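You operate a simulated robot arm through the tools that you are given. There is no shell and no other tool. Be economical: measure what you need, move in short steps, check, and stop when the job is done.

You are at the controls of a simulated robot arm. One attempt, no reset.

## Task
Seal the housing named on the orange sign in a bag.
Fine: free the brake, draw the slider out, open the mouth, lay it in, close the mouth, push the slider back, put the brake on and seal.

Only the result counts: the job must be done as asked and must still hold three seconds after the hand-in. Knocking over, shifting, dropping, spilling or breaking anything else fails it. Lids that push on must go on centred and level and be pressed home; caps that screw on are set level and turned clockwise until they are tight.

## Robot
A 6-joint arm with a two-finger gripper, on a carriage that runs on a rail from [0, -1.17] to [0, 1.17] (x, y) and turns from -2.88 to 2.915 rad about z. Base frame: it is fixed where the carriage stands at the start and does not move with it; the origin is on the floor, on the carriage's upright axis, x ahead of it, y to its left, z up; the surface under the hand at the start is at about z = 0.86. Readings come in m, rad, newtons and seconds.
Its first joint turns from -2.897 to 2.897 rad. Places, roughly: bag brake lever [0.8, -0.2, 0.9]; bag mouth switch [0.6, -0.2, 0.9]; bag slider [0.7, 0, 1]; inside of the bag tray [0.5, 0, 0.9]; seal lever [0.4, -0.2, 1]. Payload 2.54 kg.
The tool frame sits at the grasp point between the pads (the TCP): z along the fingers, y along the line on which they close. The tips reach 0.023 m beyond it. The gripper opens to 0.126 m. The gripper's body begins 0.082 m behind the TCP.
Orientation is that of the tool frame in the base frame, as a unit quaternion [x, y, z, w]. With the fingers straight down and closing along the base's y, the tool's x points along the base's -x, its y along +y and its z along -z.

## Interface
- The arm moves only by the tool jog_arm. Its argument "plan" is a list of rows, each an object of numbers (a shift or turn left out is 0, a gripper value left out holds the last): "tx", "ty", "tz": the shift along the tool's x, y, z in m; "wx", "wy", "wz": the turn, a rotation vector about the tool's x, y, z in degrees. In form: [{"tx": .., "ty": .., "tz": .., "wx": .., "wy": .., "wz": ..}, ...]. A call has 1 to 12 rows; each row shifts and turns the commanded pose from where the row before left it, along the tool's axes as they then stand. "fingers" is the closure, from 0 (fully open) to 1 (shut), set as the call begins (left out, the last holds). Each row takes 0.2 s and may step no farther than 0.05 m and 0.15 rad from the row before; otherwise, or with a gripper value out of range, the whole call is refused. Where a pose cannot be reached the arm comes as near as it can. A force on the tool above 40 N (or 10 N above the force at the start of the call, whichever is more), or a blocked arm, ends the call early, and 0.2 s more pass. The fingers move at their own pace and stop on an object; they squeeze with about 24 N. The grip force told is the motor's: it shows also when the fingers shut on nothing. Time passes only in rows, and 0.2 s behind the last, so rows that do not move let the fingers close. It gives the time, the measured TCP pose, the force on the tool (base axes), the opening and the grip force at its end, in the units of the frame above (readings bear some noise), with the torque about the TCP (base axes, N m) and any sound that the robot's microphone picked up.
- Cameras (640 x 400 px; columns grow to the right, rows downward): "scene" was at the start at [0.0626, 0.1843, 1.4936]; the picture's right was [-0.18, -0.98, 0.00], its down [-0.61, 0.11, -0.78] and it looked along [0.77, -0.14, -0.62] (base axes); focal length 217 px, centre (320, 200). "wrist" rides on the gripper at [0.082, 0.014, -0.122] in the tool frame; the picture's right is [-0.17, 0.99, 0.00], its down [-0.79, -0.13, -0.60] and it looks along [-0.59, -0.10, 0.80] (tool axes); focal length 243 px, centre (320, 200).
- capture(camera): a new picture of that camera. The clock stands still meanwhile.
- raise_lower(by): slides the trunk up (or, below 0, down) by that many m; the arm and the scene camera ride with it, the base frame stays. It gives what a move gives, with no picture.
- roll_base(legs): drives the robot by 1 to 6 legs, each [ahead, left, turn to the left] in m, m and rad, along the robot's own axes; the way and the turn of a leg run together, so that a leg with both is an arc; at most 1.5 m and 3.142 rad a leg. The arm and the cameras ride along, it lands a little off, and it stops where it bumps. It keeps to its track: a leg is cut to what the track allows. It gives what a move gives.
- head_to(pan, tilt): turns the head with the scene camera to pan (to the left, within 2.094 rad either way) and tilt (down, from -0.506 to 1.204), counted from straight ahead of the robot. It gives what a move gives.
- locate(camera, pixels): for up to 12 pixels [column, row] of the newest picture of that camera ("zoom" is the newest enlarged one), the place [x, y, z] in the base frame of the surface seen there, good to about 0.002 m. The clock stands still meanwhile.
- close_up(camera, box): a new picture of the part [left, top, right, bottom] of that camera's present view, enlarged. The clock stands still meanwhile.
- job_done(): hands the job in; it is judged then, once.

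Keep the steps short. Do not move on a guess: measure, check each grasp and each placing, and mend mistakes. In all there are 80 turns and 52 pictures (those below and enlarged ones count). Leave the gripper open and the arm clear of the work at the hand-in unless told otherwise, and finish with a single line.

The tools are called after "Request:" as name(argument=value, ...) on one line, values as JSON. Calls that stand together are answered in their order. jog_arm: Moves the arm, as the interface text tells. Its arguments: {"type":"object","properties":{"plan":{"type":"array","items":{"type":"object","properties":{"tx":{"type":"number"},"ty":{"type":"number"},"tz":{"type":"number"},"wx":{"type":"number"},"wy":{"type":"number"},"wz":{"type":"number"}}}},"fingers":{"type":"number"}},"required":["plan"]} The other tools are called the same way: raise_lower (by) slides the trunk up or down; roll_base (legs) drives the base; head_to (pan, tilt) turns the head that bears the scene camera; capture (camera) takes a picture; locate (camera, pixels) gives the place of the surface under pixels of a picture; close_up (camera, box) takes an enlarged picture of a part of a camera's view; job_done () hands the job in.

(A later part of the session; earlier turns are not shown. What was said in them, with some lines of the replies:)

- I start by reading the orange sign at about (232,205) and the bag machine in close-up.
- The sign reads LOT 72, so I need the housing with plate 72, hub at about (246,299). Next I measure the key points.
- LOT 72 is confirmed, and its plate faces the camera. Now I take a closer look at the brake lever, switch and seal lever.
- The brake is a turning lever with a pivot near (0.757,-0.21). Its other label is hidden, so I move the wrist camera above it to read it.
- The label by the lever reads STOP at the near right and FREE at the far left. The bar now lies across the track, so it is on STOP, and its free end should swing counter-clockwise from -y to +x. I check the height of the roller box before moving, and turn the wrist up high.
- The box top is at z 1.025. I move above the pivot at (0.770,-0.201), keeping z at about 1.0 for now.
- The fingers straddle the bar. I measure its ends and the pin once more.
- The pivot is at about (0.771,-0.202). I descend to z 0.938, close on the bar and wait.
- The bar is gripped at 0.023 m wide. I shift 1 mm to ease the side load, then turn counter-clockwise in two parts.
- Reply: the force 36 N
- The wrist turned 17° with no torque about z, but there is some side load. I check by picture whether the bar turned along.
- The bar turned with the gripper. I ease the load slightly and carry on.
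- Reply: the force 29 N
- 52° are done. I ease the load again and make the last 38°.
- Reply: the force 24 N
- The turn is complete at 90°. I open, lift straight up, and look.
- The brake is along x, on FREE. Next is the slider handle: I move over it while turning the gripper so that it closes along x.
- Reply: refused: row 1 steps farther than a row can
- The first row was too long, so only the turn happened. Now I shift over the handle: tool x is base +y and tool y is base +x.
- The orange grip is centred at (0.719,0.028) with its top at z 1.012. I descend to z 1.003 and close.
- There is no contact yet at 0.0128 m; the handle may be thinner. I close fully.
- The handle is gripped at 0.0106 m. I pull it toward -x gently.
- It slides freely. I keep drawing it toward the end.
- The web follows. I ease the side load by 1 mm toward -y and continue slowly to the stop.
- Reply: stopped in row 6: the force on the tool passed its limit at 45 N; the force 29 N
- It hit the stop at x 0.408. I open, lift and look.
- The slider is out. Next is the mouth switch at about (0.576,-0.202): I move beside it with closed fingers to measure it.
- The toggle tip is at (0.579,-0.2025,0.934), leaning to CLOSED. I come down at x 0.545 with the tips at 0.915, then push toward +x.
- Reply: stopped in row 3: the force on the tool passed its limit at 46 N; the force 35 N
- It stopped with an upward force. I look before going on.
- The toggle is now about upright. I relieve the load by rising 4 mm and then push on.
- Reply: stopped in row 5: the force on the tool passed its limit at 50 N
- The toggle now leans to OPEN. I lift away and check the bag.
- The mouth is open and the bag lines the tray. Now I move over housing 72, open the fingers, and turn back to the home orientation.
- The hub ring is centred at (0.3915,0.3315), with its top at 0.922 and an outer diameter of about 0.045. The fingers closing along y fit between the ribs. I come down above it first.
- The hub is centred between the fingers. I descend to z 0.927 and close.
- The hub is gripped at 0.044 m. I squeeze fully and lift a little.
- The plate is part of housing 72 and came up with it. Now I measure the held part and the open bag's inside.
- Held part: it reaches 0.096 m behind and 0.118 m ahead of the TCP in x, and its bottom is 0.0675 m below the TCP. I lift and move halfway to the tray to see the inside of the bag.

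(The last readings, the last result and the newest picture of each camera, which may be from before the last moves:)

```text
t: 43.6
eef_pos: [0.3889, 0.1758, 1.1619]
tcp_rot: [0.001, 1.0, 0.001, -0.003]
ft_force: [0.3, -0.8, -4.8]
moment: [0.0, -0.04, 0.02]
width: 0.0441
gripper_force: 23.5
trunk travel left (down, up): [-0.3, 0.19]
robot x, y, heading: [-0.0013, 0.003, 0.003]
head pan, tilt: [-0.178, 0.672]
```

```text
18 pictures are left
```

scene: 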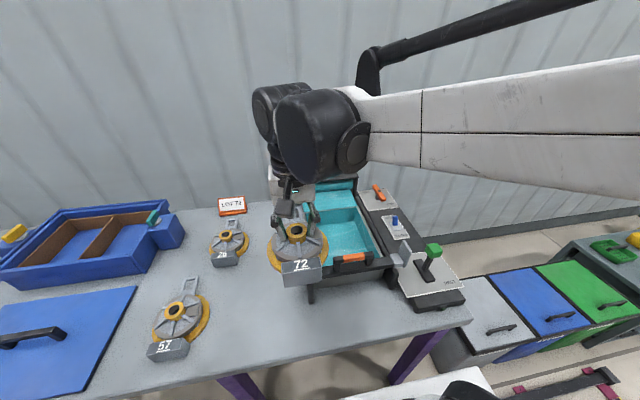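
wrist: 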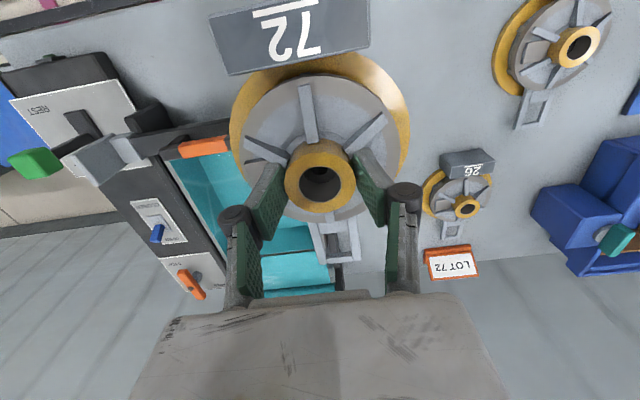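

I measure the part and the visible tray edges now.

Request:
close_up(camera="scene", box=[290, 170, 418, 290])

Request:
locate(camera="wrist", pixels=[[212, 18], [228, 73], [368, 45], [358, 256], [323, 260], [286, 180], [354, 178], [320, 214], [230, 130], [408, 125], [303, 85]])

Request:
locate(camera="scene", pixels=[[354, 222], [372, 252], [360, 235], [379, 250], [352, 208], [345, 250], [335, 225], [325, 218], [350, 258]])

```text
3.33 times, centred on (354, 230) of scene
```

zoom: 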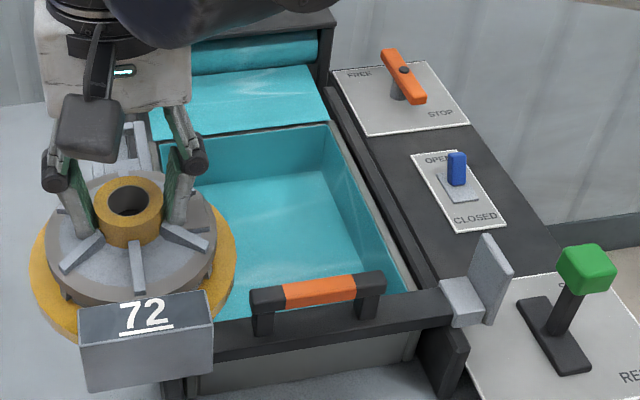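

```text
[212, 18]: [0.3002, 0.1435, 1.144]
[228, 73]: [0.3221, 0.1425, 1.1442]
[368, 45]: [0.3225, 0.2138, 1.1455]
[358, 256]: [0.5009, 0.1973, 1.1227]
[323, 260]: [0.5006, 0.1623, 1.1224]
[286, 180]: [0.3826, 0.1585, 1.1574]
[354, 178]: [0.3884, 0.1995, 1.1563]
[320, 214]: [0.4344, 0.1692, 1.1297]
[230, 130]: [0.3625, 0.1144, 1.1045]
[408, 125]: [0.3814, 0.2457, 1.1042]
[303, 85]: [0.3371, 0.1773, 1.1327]
```

```text
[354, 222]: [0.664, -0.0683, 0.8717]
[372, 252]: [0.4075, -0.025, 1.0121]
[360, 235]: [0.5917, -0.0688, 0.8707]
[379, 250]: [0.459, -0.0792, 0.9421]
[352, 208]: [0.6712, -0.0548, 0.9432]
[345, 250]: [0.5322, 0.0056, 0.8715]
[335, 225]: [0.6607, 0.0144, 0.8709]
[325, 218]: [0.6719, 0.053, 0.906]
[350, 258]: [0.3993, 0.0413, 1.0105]
```

The tray inside runs about x 0.44–0.672 and y -0.07–0.11, with the floor at 0.871. I hover over (0.541,0.02) and check.

Request:
jog_arm(plan=[{"tx": -0.0304, "ty": -0.0312}, {"tx": -0.0304, "ty": -0.0312}, {"tx": -0.0304, "ty": -0.0312}, {"tx": -0.0304, "ty": -0.0312}, {"tx": -0.0304, "ty": -0.0312}, {"tz": 0.04}, {"tz": 0.03}, {}])

Request:
capture(camera="wrist")

Request:
capture(camera="scene")

```text
t: 45.4
eef_pos: [0.5436, 0.0204, 1.0901]
tcp_rot: [0.001, 1.0, 0.0, -0.002]
ft_force: [-0.2, 0.4, -4.3]
moment: [0.01, -0.07, 0.0]
width: 0.0442
gripper_force: 24.2
trunk travel left (down, up): [-0.3, 0.19]
robot x, y, heading: [0.0006, 0.0032, -0.0]
head pan, tilt: [-0.178, 0.672]
```

```text
16 pictures are left
```

wrist: 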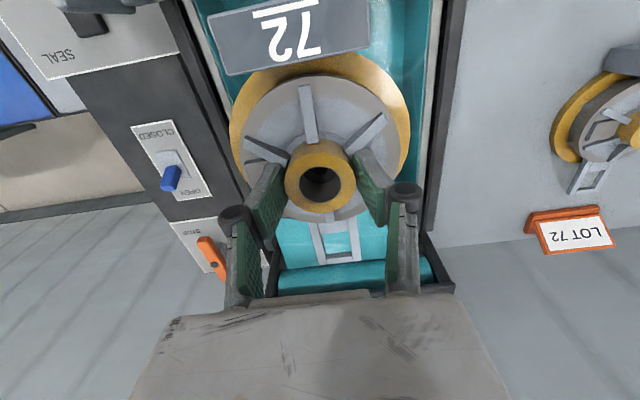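

```text
15 pictures are left
```

scene: 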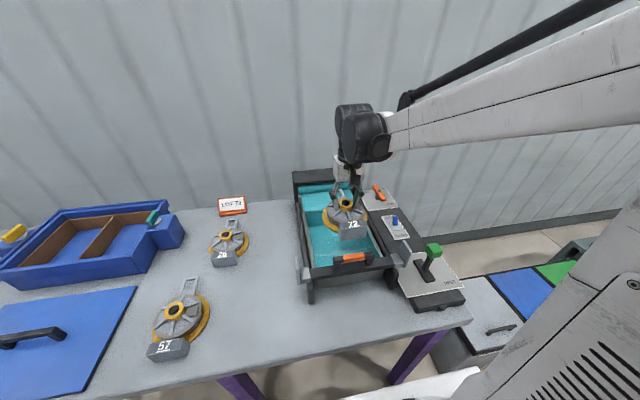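

Request:
locate(camera="wrist", pixels=[[208, 20], [420, 100], [432, 80], [413, 60], [218, 10], [385, 30]])

Request:
locate(camera="scene", pixels=[[305, 220], [313, 235], [315, 250], [325, 262], [320, 255], [328, 255], [318, 265], [375, 245], [365, 230], [355, 250], [312, 245]])

Request:
close_up(camera="scene", box=[290, 170, 418, 290])

```text
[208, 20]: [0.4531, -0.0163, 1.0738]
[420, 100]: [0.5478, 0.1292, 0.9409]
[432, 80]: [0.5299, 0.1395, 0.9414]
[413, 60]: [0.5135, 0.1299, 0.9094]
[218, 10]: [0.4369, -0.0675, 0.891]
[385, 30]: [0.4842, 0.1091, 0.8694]
```

```text
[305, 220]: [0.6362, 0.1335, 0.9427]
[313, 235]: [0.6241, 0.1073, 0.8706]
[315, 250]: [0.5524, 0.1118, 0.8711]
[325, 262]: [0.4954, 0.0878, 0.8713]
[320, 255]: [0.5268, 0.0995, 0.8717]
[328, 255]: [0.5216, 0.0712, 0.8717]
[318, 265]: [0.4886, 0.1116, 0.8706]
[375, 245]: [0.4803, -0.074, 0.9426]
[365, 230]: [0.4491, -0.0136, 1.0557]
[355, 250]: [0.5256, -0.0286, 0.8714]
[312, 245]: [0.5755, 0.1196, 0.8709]
```

```text
3.33 times, centred on (354, 230) of scene
```

zoom: 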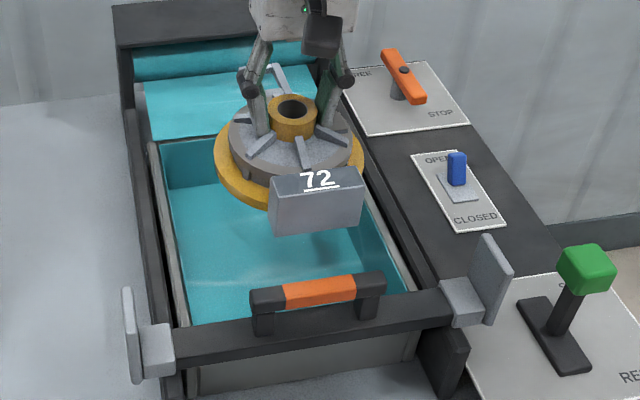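

The inside in y is -0.07 to 0.129, so I shift 8 mm to +y and lower to just above the floor.

Request:
jog_arm(plan=[{"ty": 0.008, "tx": 0.002}, {"tz": 0.04}, {"tz": 0.04}, {"tz": 0.035}, {"tz": 0.02}, {"tz": 0.008}, {"tz": 0.004}, {"tz": 0.002}, {}])

```text
t: 47.4
eef_pos: [0.5388, 0.0296, 0.9416]
tcp_rot: [0.0, 1.0, 0.001, -0.002]
ft_force: [0.6, -0.8, -4.0]
moment: [0.0, -0.04, 0.0]
width: 0.0445
gripper_force: 23.8
trunk travel left (down, up): [-0.3, 0.19]
robot x, y, heading: [-0.0024, -0.0012, -0.001]
head pan, tilt: [-0.178, 0.672]
```

It still hangs free with weight -4 N. I lower in 1 mm steps until it touches.

Request:
jog_arm(plan=[{"tz": 0.001}, {"tz": 0.001}, {"tz": 0.001}, {}])

```text
t: 48.4
eef_pos: [0.54, 0.0306, 0.9371]
tcp_rot: [0.001, 1.0, 0.0, -0.002]
ft_force: [-0.6, 0.4, -4.7]
moment: [0.01, -0.08, 0.0]
width: 0.0441
gripper_force: 23.8
trunk travel left (down, up): [-0.3, 0.19]
robot x, y, heading: [0.0011, -0.0008, -0.002]
head pan, tilt: [-0.178, 0.672]
```

Request:
jog_arm(plan=[{"tz": 0.001}, {"tz": 0.001}, {"tz": 0.001}, {}])

```text
t: 49.4
eef_pos: [0.5392, 0.0288, 0.9357]
tcp_rot: [0.0, 1.0, 0.001, -0.003]
ft_force: [0.4, -2.9, 15.9]
moment: [-0.03, 0.0, -0.05]
width: 0.0444
gripper_force: 24.0
trunk travel left (down, up): [-0.3, 0.19]
robot x, y, heading: [-0.001, 0.0017, -0.001]
head pan, tilt: [-0.178, 0.672]
```

It rests on the floor, with an upward load of 16 N. I release, opening moderately, and lift.

Request:
jog_arm(fingers=0.45, plan=[{"tz": -0.001}, {}, {}, {"tz": -0.03}, {"tz": -0.05}, {"tz": -0.05}, {"tz": -0.05}, {"tz": -0.05}])

Request:
capture(camera="wrist")

```text
t: 51.2
eef_pos: [0.5429, 0.0285, 1.1694]
tcp_rot: [0.002, 1.0, 0.001, -0.003]
ft_force: [0.5, -0.6, 0.4]
moment: [-0.01, -0.01, -0.01]
width: 0.0695
gripper_force: 0.0
trunk travel left (down, up): [-0.3, 0.19]
robot x, y, heading: [0.0012, -0.0018, -0.002]
head pan, tilt: [-0.178, 0.672]
```

```text
13 pictures are left
```

wrist: 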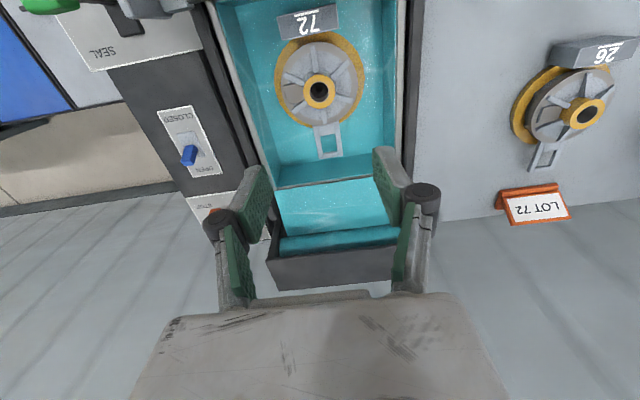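

The housing lies flat in the bag. Next I close the mouth: closed fingers go to the +x side of the switch at x 0.66, then push toward -x.

Request:
jog_arm(fingers=1.0, plan=[{"tx": -0.0195, "ty": -0.0385}, {"tx": -0.0195, "ty": -0.0385}, {"tx": -0.0195, "ty": -0.0385}, {"tx": -0.0195, "ty": -0.0385}, {"tx": -0.0195, "ty": -0.0385}, {"tx": -0.0195, "ty": -0.0385}, {"tz": 0.048}, {"tz": 0.048}, {"tz": 0.048}, {"tz": 0.048}, {"tz": 0.036}, {}])

Request:
jog_arm(plan=[{"tx": 0.015}, {"tx": 0.01}, {"tx": 0.008}, {"tx": 0.007}, {"tx": 0.006}, {"tx": 0.005}, {"tx": 0.005}, {}])

Request:
close_up(camera="wrist", box=[220, 60, 420, 240])

```text
t: 53.8
eef_pos: [0.6564, -0.2034, 0.9373]
tcp_rot: [0.001, 1.0, 0.002, -0.002]
ft_force: [0.4, 0.0, -0.3]
moment: [0.0, 0.02, -0.01]
width: 0.0
gripper_force: 23.3
trunk travel left (down, up): [-0.3, 0.19]
robot x, y, heading: [-0.0035, 0.0046, -0.001]
head pan, tilt: [-0.178, 0.672]
```

```text
t: 55.5
eef_pos: [0.6043, -0.2028, 0.938]
tcp_rot: [-0.001, 1.0, 0.001, 0.001]
ft_force: [10.4, -0.8, 5.7]
moment: [-0.02, -0.16, 0.02]
width: 0.006
gripper_force: 28.3
trunk travel left (down, up): [-0.3, 0.19]
robot x, y, heading: [-0.0038, 0.0018, 0.0]
head pan, tilt: [-0.178, 0.672]
stopped in row 8: the force on the tool passed its limit at 43 N (the readings are from after the stop); the commanded pose is now the measured one
```

```text
2.22 times, centred on (320, 150) of wrist
```

zoom: 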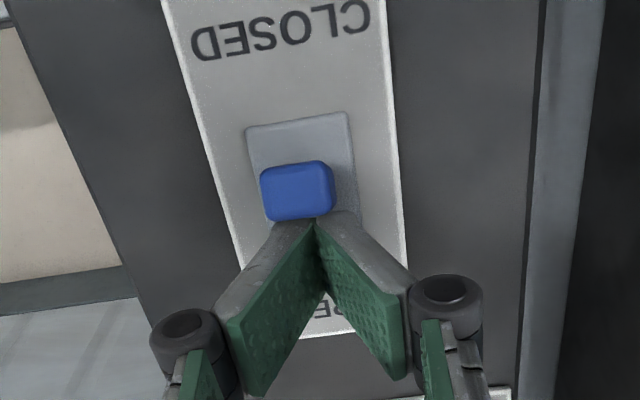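

The push ended at x 0.604. I lift away and look at the switch and bag.

Request:
jog_arm(plan=[{"tx": -0.006, "tz": -0.02}, {"tz": -0.045}, {"tz": -0.045}, {"tz": -0.045}, {}])

Request:
close_up(camera="scene", box=[280, 160, 480, 320])

```text
t: 56.8
eef_pos: [0.6096, -0.2021, 1.0911]
tcp_rot: [0.0, 1.0, 0.001, 0.001]
ft_force: [-0.7, 0.2, 0.1]
moment: [0.0, -0.04, 0.02]
width: 0.0
gripper_force: 27.9
trunk travel left (down, up): [-0.3, 0.19]
robot x, y, heading: [-0.0015, 0.0024, -0.002]
head pan, tilt: [-0.178, 0.672]
```

```text
2.50 times, centred on (380, 240) of scene
```

zoom: 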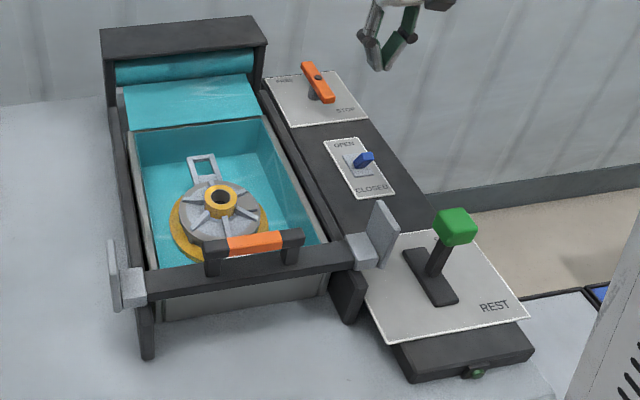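

The switch is in its CLOSED position as at the start. I move to the slider handle, let some time pass, and then check whether the film has changed.

Request:
jog_arm(fingers=0.5, plan=[{"tz": -0.03}, {"tz": -0.03}, {"tx": 0.0288, "ty": 0.0329}, {"tx": 0.0288, "ty": 0.0329}, {"tx": 0.0288, "ty": 0.0329}, {"tx": 0.0288, "ty": 0.0329}, {"tx": 0.0288, "ty": 0.0329}, {"tx": 0.0288, "ty": 0.0329}, {"tx": 0.0288, "ty": 0.0329}])

Request:
jog_arm(plan=[{"wz": 8.1818}, {"wz": 8.1818}, {"wz": 8.1818}, {"wz": 8.1818}, {"wz": 8.1818}, {"wz": 8.1818}, {"wz": 8.1818}, {"wz": 8.1818}, {"wz": 8.1818}, {"wz": 8.1818}, {"wz": 8.182}, {}])

Request:
capture(camera="wrist")

```text
t: 58.8
eef_pos: [0.4046, 0.0289, 1.1543]
tcp_rot: [0.0, 1.0, 0.001, 0.0]
ft_force: [-0.1, 0.0, 0.0]
moment: [0.01, 0.04, -0.02]
width: 0.0626
gripper_force: 0.1
trunk travel left (down, up): [-0.3, 0.19]
robot x, y, heading: [0.0038, 0.0014, -0.001]
head pan, tilt: [-0.178, 0.672]
```

```text
t: 61.4
eef_pos: [0.4078, 0.0253, 1.1532]
tcp_rot: [0.708, 0.706, 0.001, -0.001]
ft_force: [0.3, 0.2, 0.3]
moment: [0.0, 0.01, 0.02]
width: 0.0632
gripper_force: 0.2
trunk travel left (down, up): [-0.3, 0.19]
robot x, y, heading: [0.0032, 0.001, -0.002]
head pan, tilt: [-0.178, 0.672]
```

```text
10 pictures are left
```

wrist: 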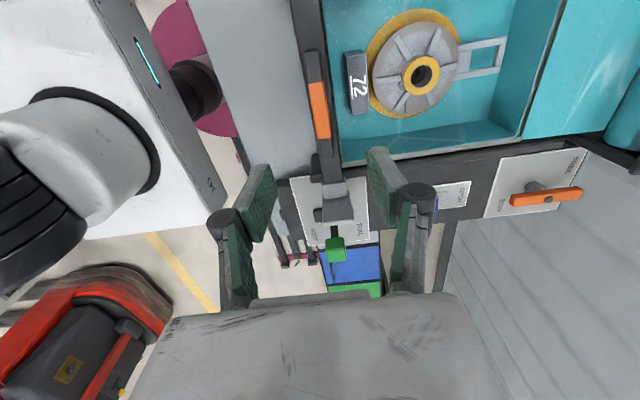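

The film still looks open, so I check the toggle's exact tip position against its earlier CLOSED reading (0.579, z 0.934).

Request:
close_up(camera="scene", box=[376, 210, 416, 240])

```text
13.33 times, centred on (396, 225) of scene
```

zoom: 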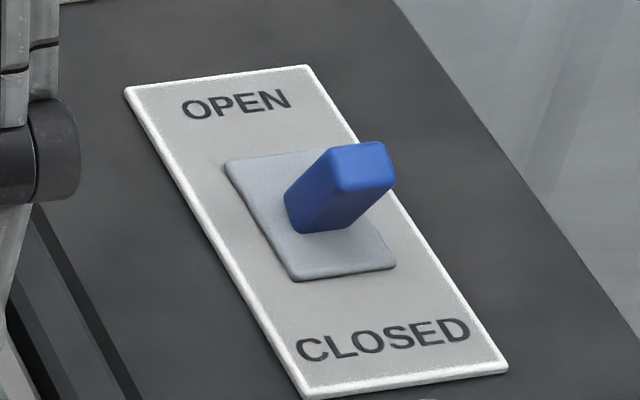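

Request:
locate(camera="zoom", pixels=[[365, 175], [355, 150], [345, 188], [320, 222], [340, 190], [380, 155], [260, 165], [340, 270]])

```text
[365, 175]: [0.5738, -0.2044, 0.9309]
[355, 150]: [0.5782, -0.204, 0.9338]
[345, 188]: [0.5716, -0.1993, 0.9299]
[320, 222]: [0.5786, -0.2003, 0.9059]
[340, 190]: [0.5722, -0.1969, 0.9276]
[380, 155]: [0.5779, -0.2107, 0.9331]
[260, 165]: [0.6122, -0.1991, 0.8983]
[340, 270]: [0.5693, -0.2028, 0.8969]
```

The toggle matches its original CLOSED position exactly. Now I descend on the slider handle and grip it.

Request:
jog_arm(plan=[{"tx": 0.003, "tz": 0.045}, {"tz": 0.045}, {"tz": 0.04}, {"tz": 0.02}, {}])

Request:
jog_arm(fingers=1.0, plan=[{}, {}, {}, {}])

```text
t: 62.5
eef_pos: [0.4074, 0.0294, 1.0026]
tcp_rot: [0.707, 0.707, 0.0, 0.0]
ft_force: [1.1, -0.3, -0.3]
moment: [-0.02, 0.01, 0.02]
width: 0.0631
gripper_force: 0.0
trunk travel left (down, up): [-0.3, 0.19]
robot x, y, heading: [-0.0021, -0.0003, 0.001]
head pan, tilt: [-0.178, 0.672]
```

```text
t: 63.5
eef_pos: [0.4082, 0.0306, 1.0022]
tcp_rot: [0.707, 0.707, 0.0, 0.0]
ft_force: [-0.5, 0.5, -6.1]
moment: [0.02, -0.03, -0.28]
width: 0.0094
gripper_force: 36.5
trunk travel left (down, up): [-0.3, 0.19]
robot x, y, heading: [-0.0004, -0.0051, -0.0]
head pan, tilt: [-0.178, 0.672]
```

The handle is held. I push it back toward +x gently at first.

Request:
jog_arm(plan=[{"ty": 0.01}, {"ty": 0.02}, {"ty": 0.025}, {"ty": 0.025}, {"ty": 0.025}, {"ty": 0.025}])

```text
t: 64.9
eef_pos: [0.5243, 0.0308, 1.0023]
tcp_rot: [0.708, 0.707, 0.0, 0.0]
ft_force: [-2.0, -1.9, -27.9]
moment: [0.0, -0.22, 0.46]
width: 0.0094
gripper_force: 36.6
trunk travel left (down, up): [-0.3, 0.19]
robot x, y, heading: [0.0035, 0.0005, 0.002]
head pan, tilt: [-0.178, 0.672]
stopped in row 6: the force on the tool passed its limit at 43 N (the readings are from after the stop); the commanded pose is now the measured one
```

It moved 0.116 m; the pull is mostly vertical. I lower 1 mm to ease it and continue more slowly.

Request:
jog_arm(plan=[{"tz": 0.001}, {}])

Request:
jog_arm(plan=[{"ty": 0.01}, {"ty": 0.02}, {"ty": 0.02}, {"ty": 0.02}, {"ty": 0.02}, {"ty": 0.02}, {"ty": 0.02}])

```text
t: 65.5
eef_pos: [0.5239, 0.0296, 1.0027]
tcp_rot: [0.707, 0.707, 0.0, 0.0]
ft_force: [0.5, -5.0, -5.4]
moment: [-0.44, -0.04, 0.99]
width: 0.0093
gripper_force: 36.8
trunk travel left (down, up): [-0.3, 0.19]
robot x, y, heading: [0.0027, 0.0046, 0.003]
head pan, tilt: [-0.178, 0.672]
```

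```text
t: 67.1
eef_pos: [0.6545, 0.0307, 1.0018]
tcp_rot: [0.708, 0.706, 0.0, -0.001]
ft_force: [0.0, -14.5, -9.8]
moment: [-0.34, 0.0, 0.92]
width: 0.009
gripper_force: 37.0
trunk travel left (down, up): [-0.3, 0.19]
robot x, y, heading: [-0.0004, -0.0007, -0.001]
head pan, tilt: [-0.178, 0.672]
```

It is at 0.6545. I push the last 6 cm to the back stop, easing 0.5 mm toward -y.

Request:
jog_arm(plan=[{"ty": 0.015, "tx": -0.0007}, {"ty": 0.015}, {"ty": 0.015}, {"ty": 0.01}, {"ty": 0.006}, {"ty": 0.004}, {"ty": 0.004}, {"ty": 0.004}])

```text
t: 68.8
eef_pos: [0.7204, 0.0305, 1.002]
tcp_rot: [0.707, 0.707, -0.002, -0.004]
ft_force: [-9.5, 0.0, -3.1]
moment: [0.13, 0.07, -0.1]
width: 0.0092
gripper_force: 36.9
trunk travel left (down, up): [-0.3, 0.19]
robot x, y, heading: [0.001, 0.0001, 0.001]
head pan, tilt: [-0.178, 0.672]
stopped in row 8: the force on the tool passed its limit at 50 N (the readings are from after the stop); the commanded pose is now the measured one
```

The slider is at the back stop (0.720). I release, lift, and look.

Request:
jog_arm(fingers=0.62, plan=[{}, {}, {"tz": -0.03}, {"tz": -0.045}, {"tz": -0.045}, {"tx": -0.045, "ty": 0.01}, {"tx": -0.045, "ty": 0.01}, {"tx": -0.045, "ty": 0.01}, {"tx": -0.045, "ty": 0.01}, {"tx": -0.045, "ty": 0.01}, {}])

Request:
jog_arm(plan=[{"wz": -8.1818}, {"wz": -8.1818}, {"wz": -8.1818}, {"wz": -8.1818}, {"wz": -8.1818}, {"wz": -8.1818}, {"wz": -8.1818}, {"wz": -8.1818}, {"wz": -8.1818}, {"wz": -8.1818}, {"wz": -8.182}, {}])

Request:
close_up(camera="scene", box=[280, 160, 480, 320])

```text
t: 71.2
eef_pos: [0.7725, -0.1948, 1.1191]
tcp_rot: [0.707, 0.707, 0.0, -0.003]
ft_force: [0.6, 0.1, 0.0]
moment: [-0.01, -0.01, 0.01]
width: 0.0481
gripper_force: 0.1
trunk travel left (down, up): [-0.3, 0.19]
robot x, y, heading: [-0.0009, -0.0021, -0.001]
head pan, tilt: [-0.178, 0.672]
```

```text
t: 73.8
eef_pos: [0.7724, -0.1958, 1.1211]
tcp_rot: [-0.001, 1.0, 0.001, -0.003]
ft_force: [-0.5, -0.7, 0.6]
moment: [0.0, 0.01, -0.03]
width: 0.048
gripper_force: 0.0
trunk travel left (down, up): [-0.3, 0.19]
robot x, y, heading: [0.0004, 0.0038, -0.0]
head pan, tilt: [-0.178, 0.672]
```

```text
2.50 times, centred on (380, 240) of scene
```

zoom: 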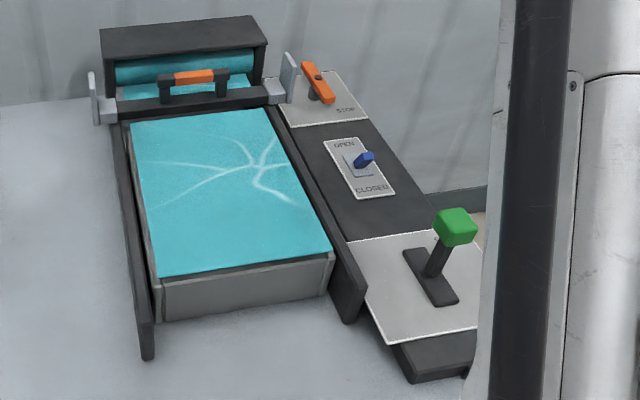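

The bag is closed over the tray and the slider is home. Now the brake: I come down over the pivot and grip the bar along x.

Request:
jog_arm(plan=[{"ty": -0.0075, "tx": 0.002}, {"tz": 0.045}, {"tz": 0.045}, {"tz": 0.045}, {"tz": 0.03}, {"tz": 0.0175}, {}])

Request:
jog_arm(fingers=0.87, plan=[{}, {}, {}])

```text
t: 75.4
eef_pos: [0.7685, -0.2039, 0.9384]
tcp_rot: [0.0, 1.0, 0.0, -0.002]
ft_force: [0.5, -0.1, 0.5]
moment: [-0.01, 0.03, -0.02]
width: 0.0479
gripper_force: 0.0
trunk travel left (down, up): [-0.3, 0.19]
robot x, y, heading: [0.0007, -0.0003, 0.0]
head pan, tilt: [-0.178, 0.672]
```

```text
t: 76.2
eef_pos: [0.7675, -0.2047, 0.9377]
tcp_rot: [0.001, 1.0, 0.001, -0.002]
ft_force: [-0.5, -7.6, -2.4]
moment: [-0.16, -0.1, -0.01]
width: 0.0216
gripper_force: 45.2
trunk travel left (down, up): [-0.3, 0.19]
robot x, y, heading: [0.0012, -0.0013, -0.0]
head pan, tilt: [-0.178, 0.672]
```

The bar is gripped. I turn it clockwise (tool +wz) back to STOP, in parts.

Request:
jog_arm(plan=[{"wz": 5}, {"wz": 7}, {"wz": 7}, {"wz": 7}, {"wz": 7}])

Request:
jog_arm(plan=[{"wz": 7}, {"wz": 7}, {"wz": 7}, {"wz": 7}])

```text
t: 77.4
eef_pos: [0.7675, -0.2038, 0.9374]
tcp_rot: [0.285, 0.959, 0.0, -0.004]
ft_force: [-30.4, -7.2, -27.8]
moment: [-0.01, 0.54, 0.04]
width: 0.0216
gripper_force: 45.6
trunk travel left (down, up): [-0.3, 0.19]
robot x, y, heading: [-0.0026, 0.0023, 0.002]
head pan, tilt: [-0.178, 0.672]
```

```text
t: 78.4
eef_pos: [0.7696, -0.2025, 0.9386]
tcp_rot: [0.509, 0.861, 0.0, -0.002]
ft_force: [-22.1, -9.7, -31.3]
moment: [-0.08, 0.23, 0.04]
width: 0.0215
gripper_force: 45.4
trunk travel left (down, up): [-0.3, 0.19]
robot x, y, heading: [0.0005, -0.0007, 0.0]
head pan, tilt: [-0.178, 0.672]
```

61° are done. I ease by 1 mm down and make the last 29°.

Request:
jog_arm(plan=[{"tz": 0.001}, {"wz": 6}, {"wz": 6}, {"wz": 6}, {"wz": 6}, {"wz": 5}, {"wz": 1}, {}])

```text
t: 80.2
eef_pos: [0.7698, -0.2018, 0.9373]
tcp_rot: [0.713, 0.701, -0.001, -0.003]
ft_force: [25.1, -7.2, 4.8]
moment: [-0.32, -0.49, 1.21]
width: 0.0214
gripper_force: 45.2
trunk travel left (down, up): [-0.3, 0.19]
robot x, y, heading: [-0.0008, 0.0009, -0.0]
head pan, tilt: [-0.178, 0.672]
```

The torque of 1.2 N m shows it is at its stop. I release, lift, and go back over the panel to view brake and seal lever together.

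Request:
jog_arm(fingers=0.55, plan=[{"wz": -1}, {}, {}, {"tz": -0.03}, {"tz": -0.045}, {"tz": -0.045}, {"tz": -0.045}, {"ty": -0.048}, {"ty": -0.048}, {"ty": -0.048}, {"ty": -0.048}, {"ty": -0.048}])

Request:
capture(camera="wrist")

Request:
close_up(camera="scene", box=[350, 175, 446, 235])

```text
t: 82.8
eef_pos: [0.5283, -0.2048, 1.1034]
tcp_rot: [0.707, 0.707, -0.001, -0.002]
ft_force: [-0.2, 0.4, -0.4]
moment: [0.01, 0.02, -0.02]
width: 0.0568
gripper_force: 0.1
trunk travel left (down, up): [-0.3, 0.19]
robot x, y, heading: [-0.0006, 0.0033, 0.003]
head pan, tilt: [-0.178, 0.672]
```

```text
7 pictures are left
```

wrist: 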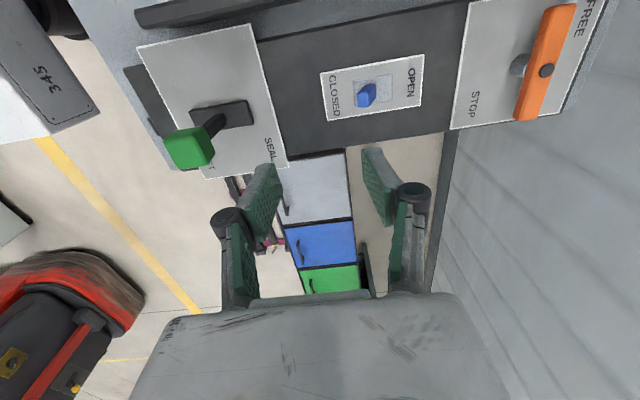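

```text
6.67 times, centred on (398, 205) of scene
```

zoom: 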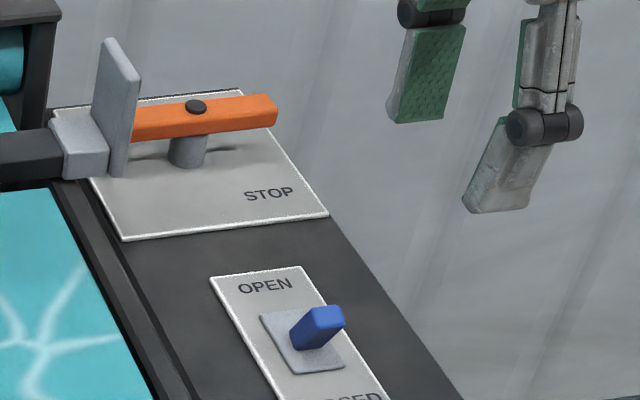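

The brake is back on STOP. Now I measure the seal lever knob, stem and slot.

Request:
locate(camera="wrist", pixels=[[188, 148], [180, 132], [206, 132], [212, 150], [173, 160], [210, 165], [214, 125], [220, 118], [195, 117], [250, 112], [268, 150], [210, 170]])

Request:
close_up(camera="wrist", box=[130, 70, 290, 190])

```text
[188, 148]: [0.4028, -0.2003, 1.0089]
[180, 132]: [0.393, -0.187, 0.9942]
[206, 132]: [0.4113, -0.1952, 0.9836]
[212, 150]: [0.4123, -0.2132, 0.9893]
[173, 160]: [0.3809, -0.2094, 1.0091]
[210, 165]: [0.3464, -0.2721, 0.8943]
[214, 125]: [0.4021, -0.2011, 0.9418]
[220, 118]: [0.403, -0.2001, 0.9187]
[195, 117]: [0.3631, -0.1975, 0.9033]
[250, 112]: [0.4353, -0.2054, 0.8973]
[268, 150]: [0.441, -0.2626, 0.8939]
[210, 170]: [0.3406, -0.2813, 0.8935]
```

```text
3.33 times, centred on (210, 130) of wrist
```

zoom: 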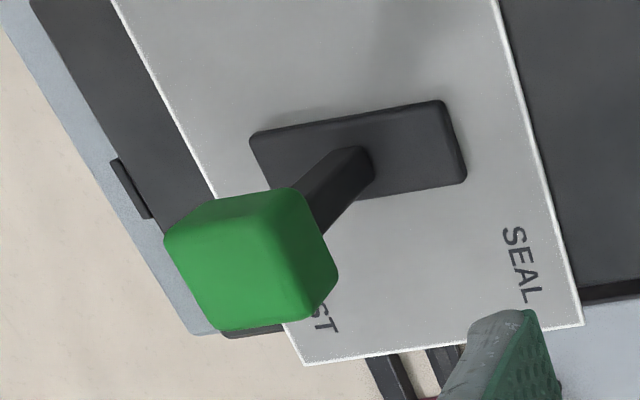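

The knob spans x 0.377–0.413 at z 0.975–1.01, leaning to REST. I place closed fingers at x 0.335 behind it with tips at 0.952, then push toward +x (SEAL).

Request:
jog_arm(fingers=1.0, plan=[{"ty": -0.048, "tx": 0.004}, {"ty": -0.048}, {"ty": -0.048}, {"ty": -0.048}, {}, {"tz": 0.045}, {"tz": 0.045}, {"tz": 0.038}, {}])

Request:
jog_arm(plan=[{"ty": 0.02}, {"ty": 0.012}, {"ty": 0.01}, {"ty": 0.01}, {"ty": 0.01}, {"ty": 0.01}, {"ty": 0.01}, {"ty": 0.01}])

```text
t: 84.8
eef_pos: [0.3404, -0.1969, 0.9781]
tcp_rot: [0.707, 0.707, -0.002, -0.002]
ft_force: [1.1, 0.3, -0.2]
moment: [0.0, 0.02, 0.04]
width: 0.0
gripper_force: 23.9
trunk travel left (down, up): [-0.3, 0.19]
robot x, y, heading: [0.0014, 0.0013, -0.004]
head pan, tilt: [-0.178, 0.672]
```

```text
t: 86.1
eef_pos: [0.3972, -0.1987, 0.977]
tcp_rot: [0.708, 0.706, -0.003, -0.005]
ft_force: [-19.6, -0.4, 20.1]
moment: [-0.02, -1.05, 0.03]
width: 0.0002
gripper_force: 24.0
trunk travel left (down, up): [-0.3, 0.19]
robot x, y, heading: [-0.0008, 0.0011, 0.0]
head pan, tilt: [-0.178, 0.672]
stopped in row 6: the force on the tool passed its limit at 50 N (the readings are from after the stop); the commanded pose is now the measured one
```

It stopped at x 0.397 with a rising load. I check the lever.

Request:
close_up(camera="scene", box=[380, 200, 476, 310])

```text
3.64 times, centred on (428, 255) of scene
```

zoom: 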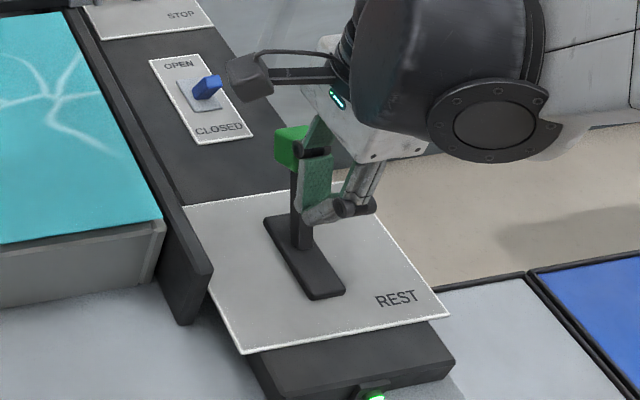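

The green lamp at the front has lit. I push a few mm more and hold, to be sure it is fully down.

Request:
jog_arm(plan=[{"ty": 0.003}, {"ty": 0.003}, {}, {}, {}, {}, {}])

```text
t: 86.5
eef_pos: [0.3957, -0.1984, 0.9783]
tcp_rot: [0.709, 0.706, -0.005, -0.006]
ft_force: [-19.4, 1.2, 23.2]
moment: [-0.03, -1.28, 0.0]
width: 0.0
gripper_force: 24.3
trunk travel left (down, up): [-0.3, 0.19]
robot x, y, heading: [0.0049, 0.0011, -0.006]
head pan, tilt: [-0.178, 0.672]
stopped in row 1: the force on the tool passed its limit at 43 N (the readings are from after the stop); the commanded pose is now the measured one
```

It is at a hard stop. I hold for about 2 s, then back off, lift and look.

Request:
jog_arm(plan=[{}, {}, {}, {}, {}, {}, {}, {}, {}, {}])

Request:
jog_arm(fingers=0.5, plan=[{"ty": -0.03}, {"ty": -0.02}, {"tz": -0.04}, {"tz": -0.045}, {"tz": -0.045}, {"tz": -0.045}, {"tz": -0.045}, {}])

Request:
close_up(camera="scene", box=[280, 160, 480, 320])

```text
t: 88.9
eef_pos: [0.3959, -0.1971, 0.9777]
tcp_rot: [0.709, 0.706, -0.005, -0.006]
ft_force: [-17.5, 2.0, 20.8]
moment: [-0.07, -1.16, 0.08]
width: 0.0001
gripper_force: 24.2
trunk travel left (down, up): [-0.3, 0.19]
robot x, y, heading: [-0.0006, 0.003, -0.003]
head pan, tilt: [-0.178, 0.672]
stopped in row 10: the force on the tool passed its limit at 40 N (the readings are from after the stop); the commanded pose is now the measured one
```

```text
t: 90.7
eef_pos: [0.3536, -0.1958, 1.1988]
tcp_rot: [0.708, 0.706, -0.006, -0.007]
ft_force: [-0.5, -0.6, -0.7]
moment: [0.01, 0.0, 0.0]
width: 0.0628
gripper_force: 0.1
trunk travel left (down, up): [-0.3, 0.19]
robot x, y, heading: [-0.0045, 0.0016, 0.002]
head pan, tilt: [-0.178, 0.672]
```

```text
2.50 times, centred on (380, 240) of scene
```

zoom: 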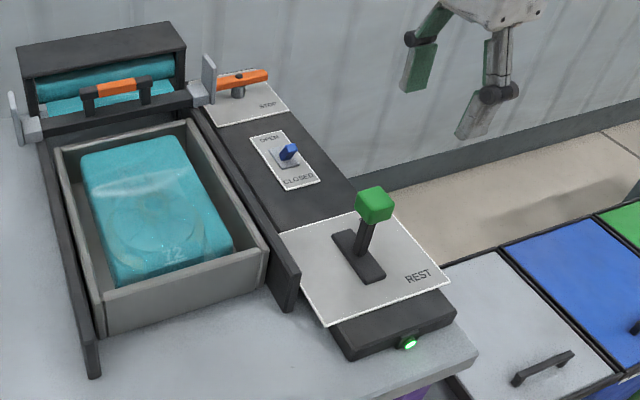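

The bag is sealed around housing 72 and the green lamp is lit. The brake is on STOP, the slider is home, and the gripper is open and clear, so I hand in.

Request:
job_done()

```text
The job is handed in.
```

Housing 72, the one named on the orange sign, is sealed in its bag with the slider back, the brake on and the arm clear; the job is handed in.
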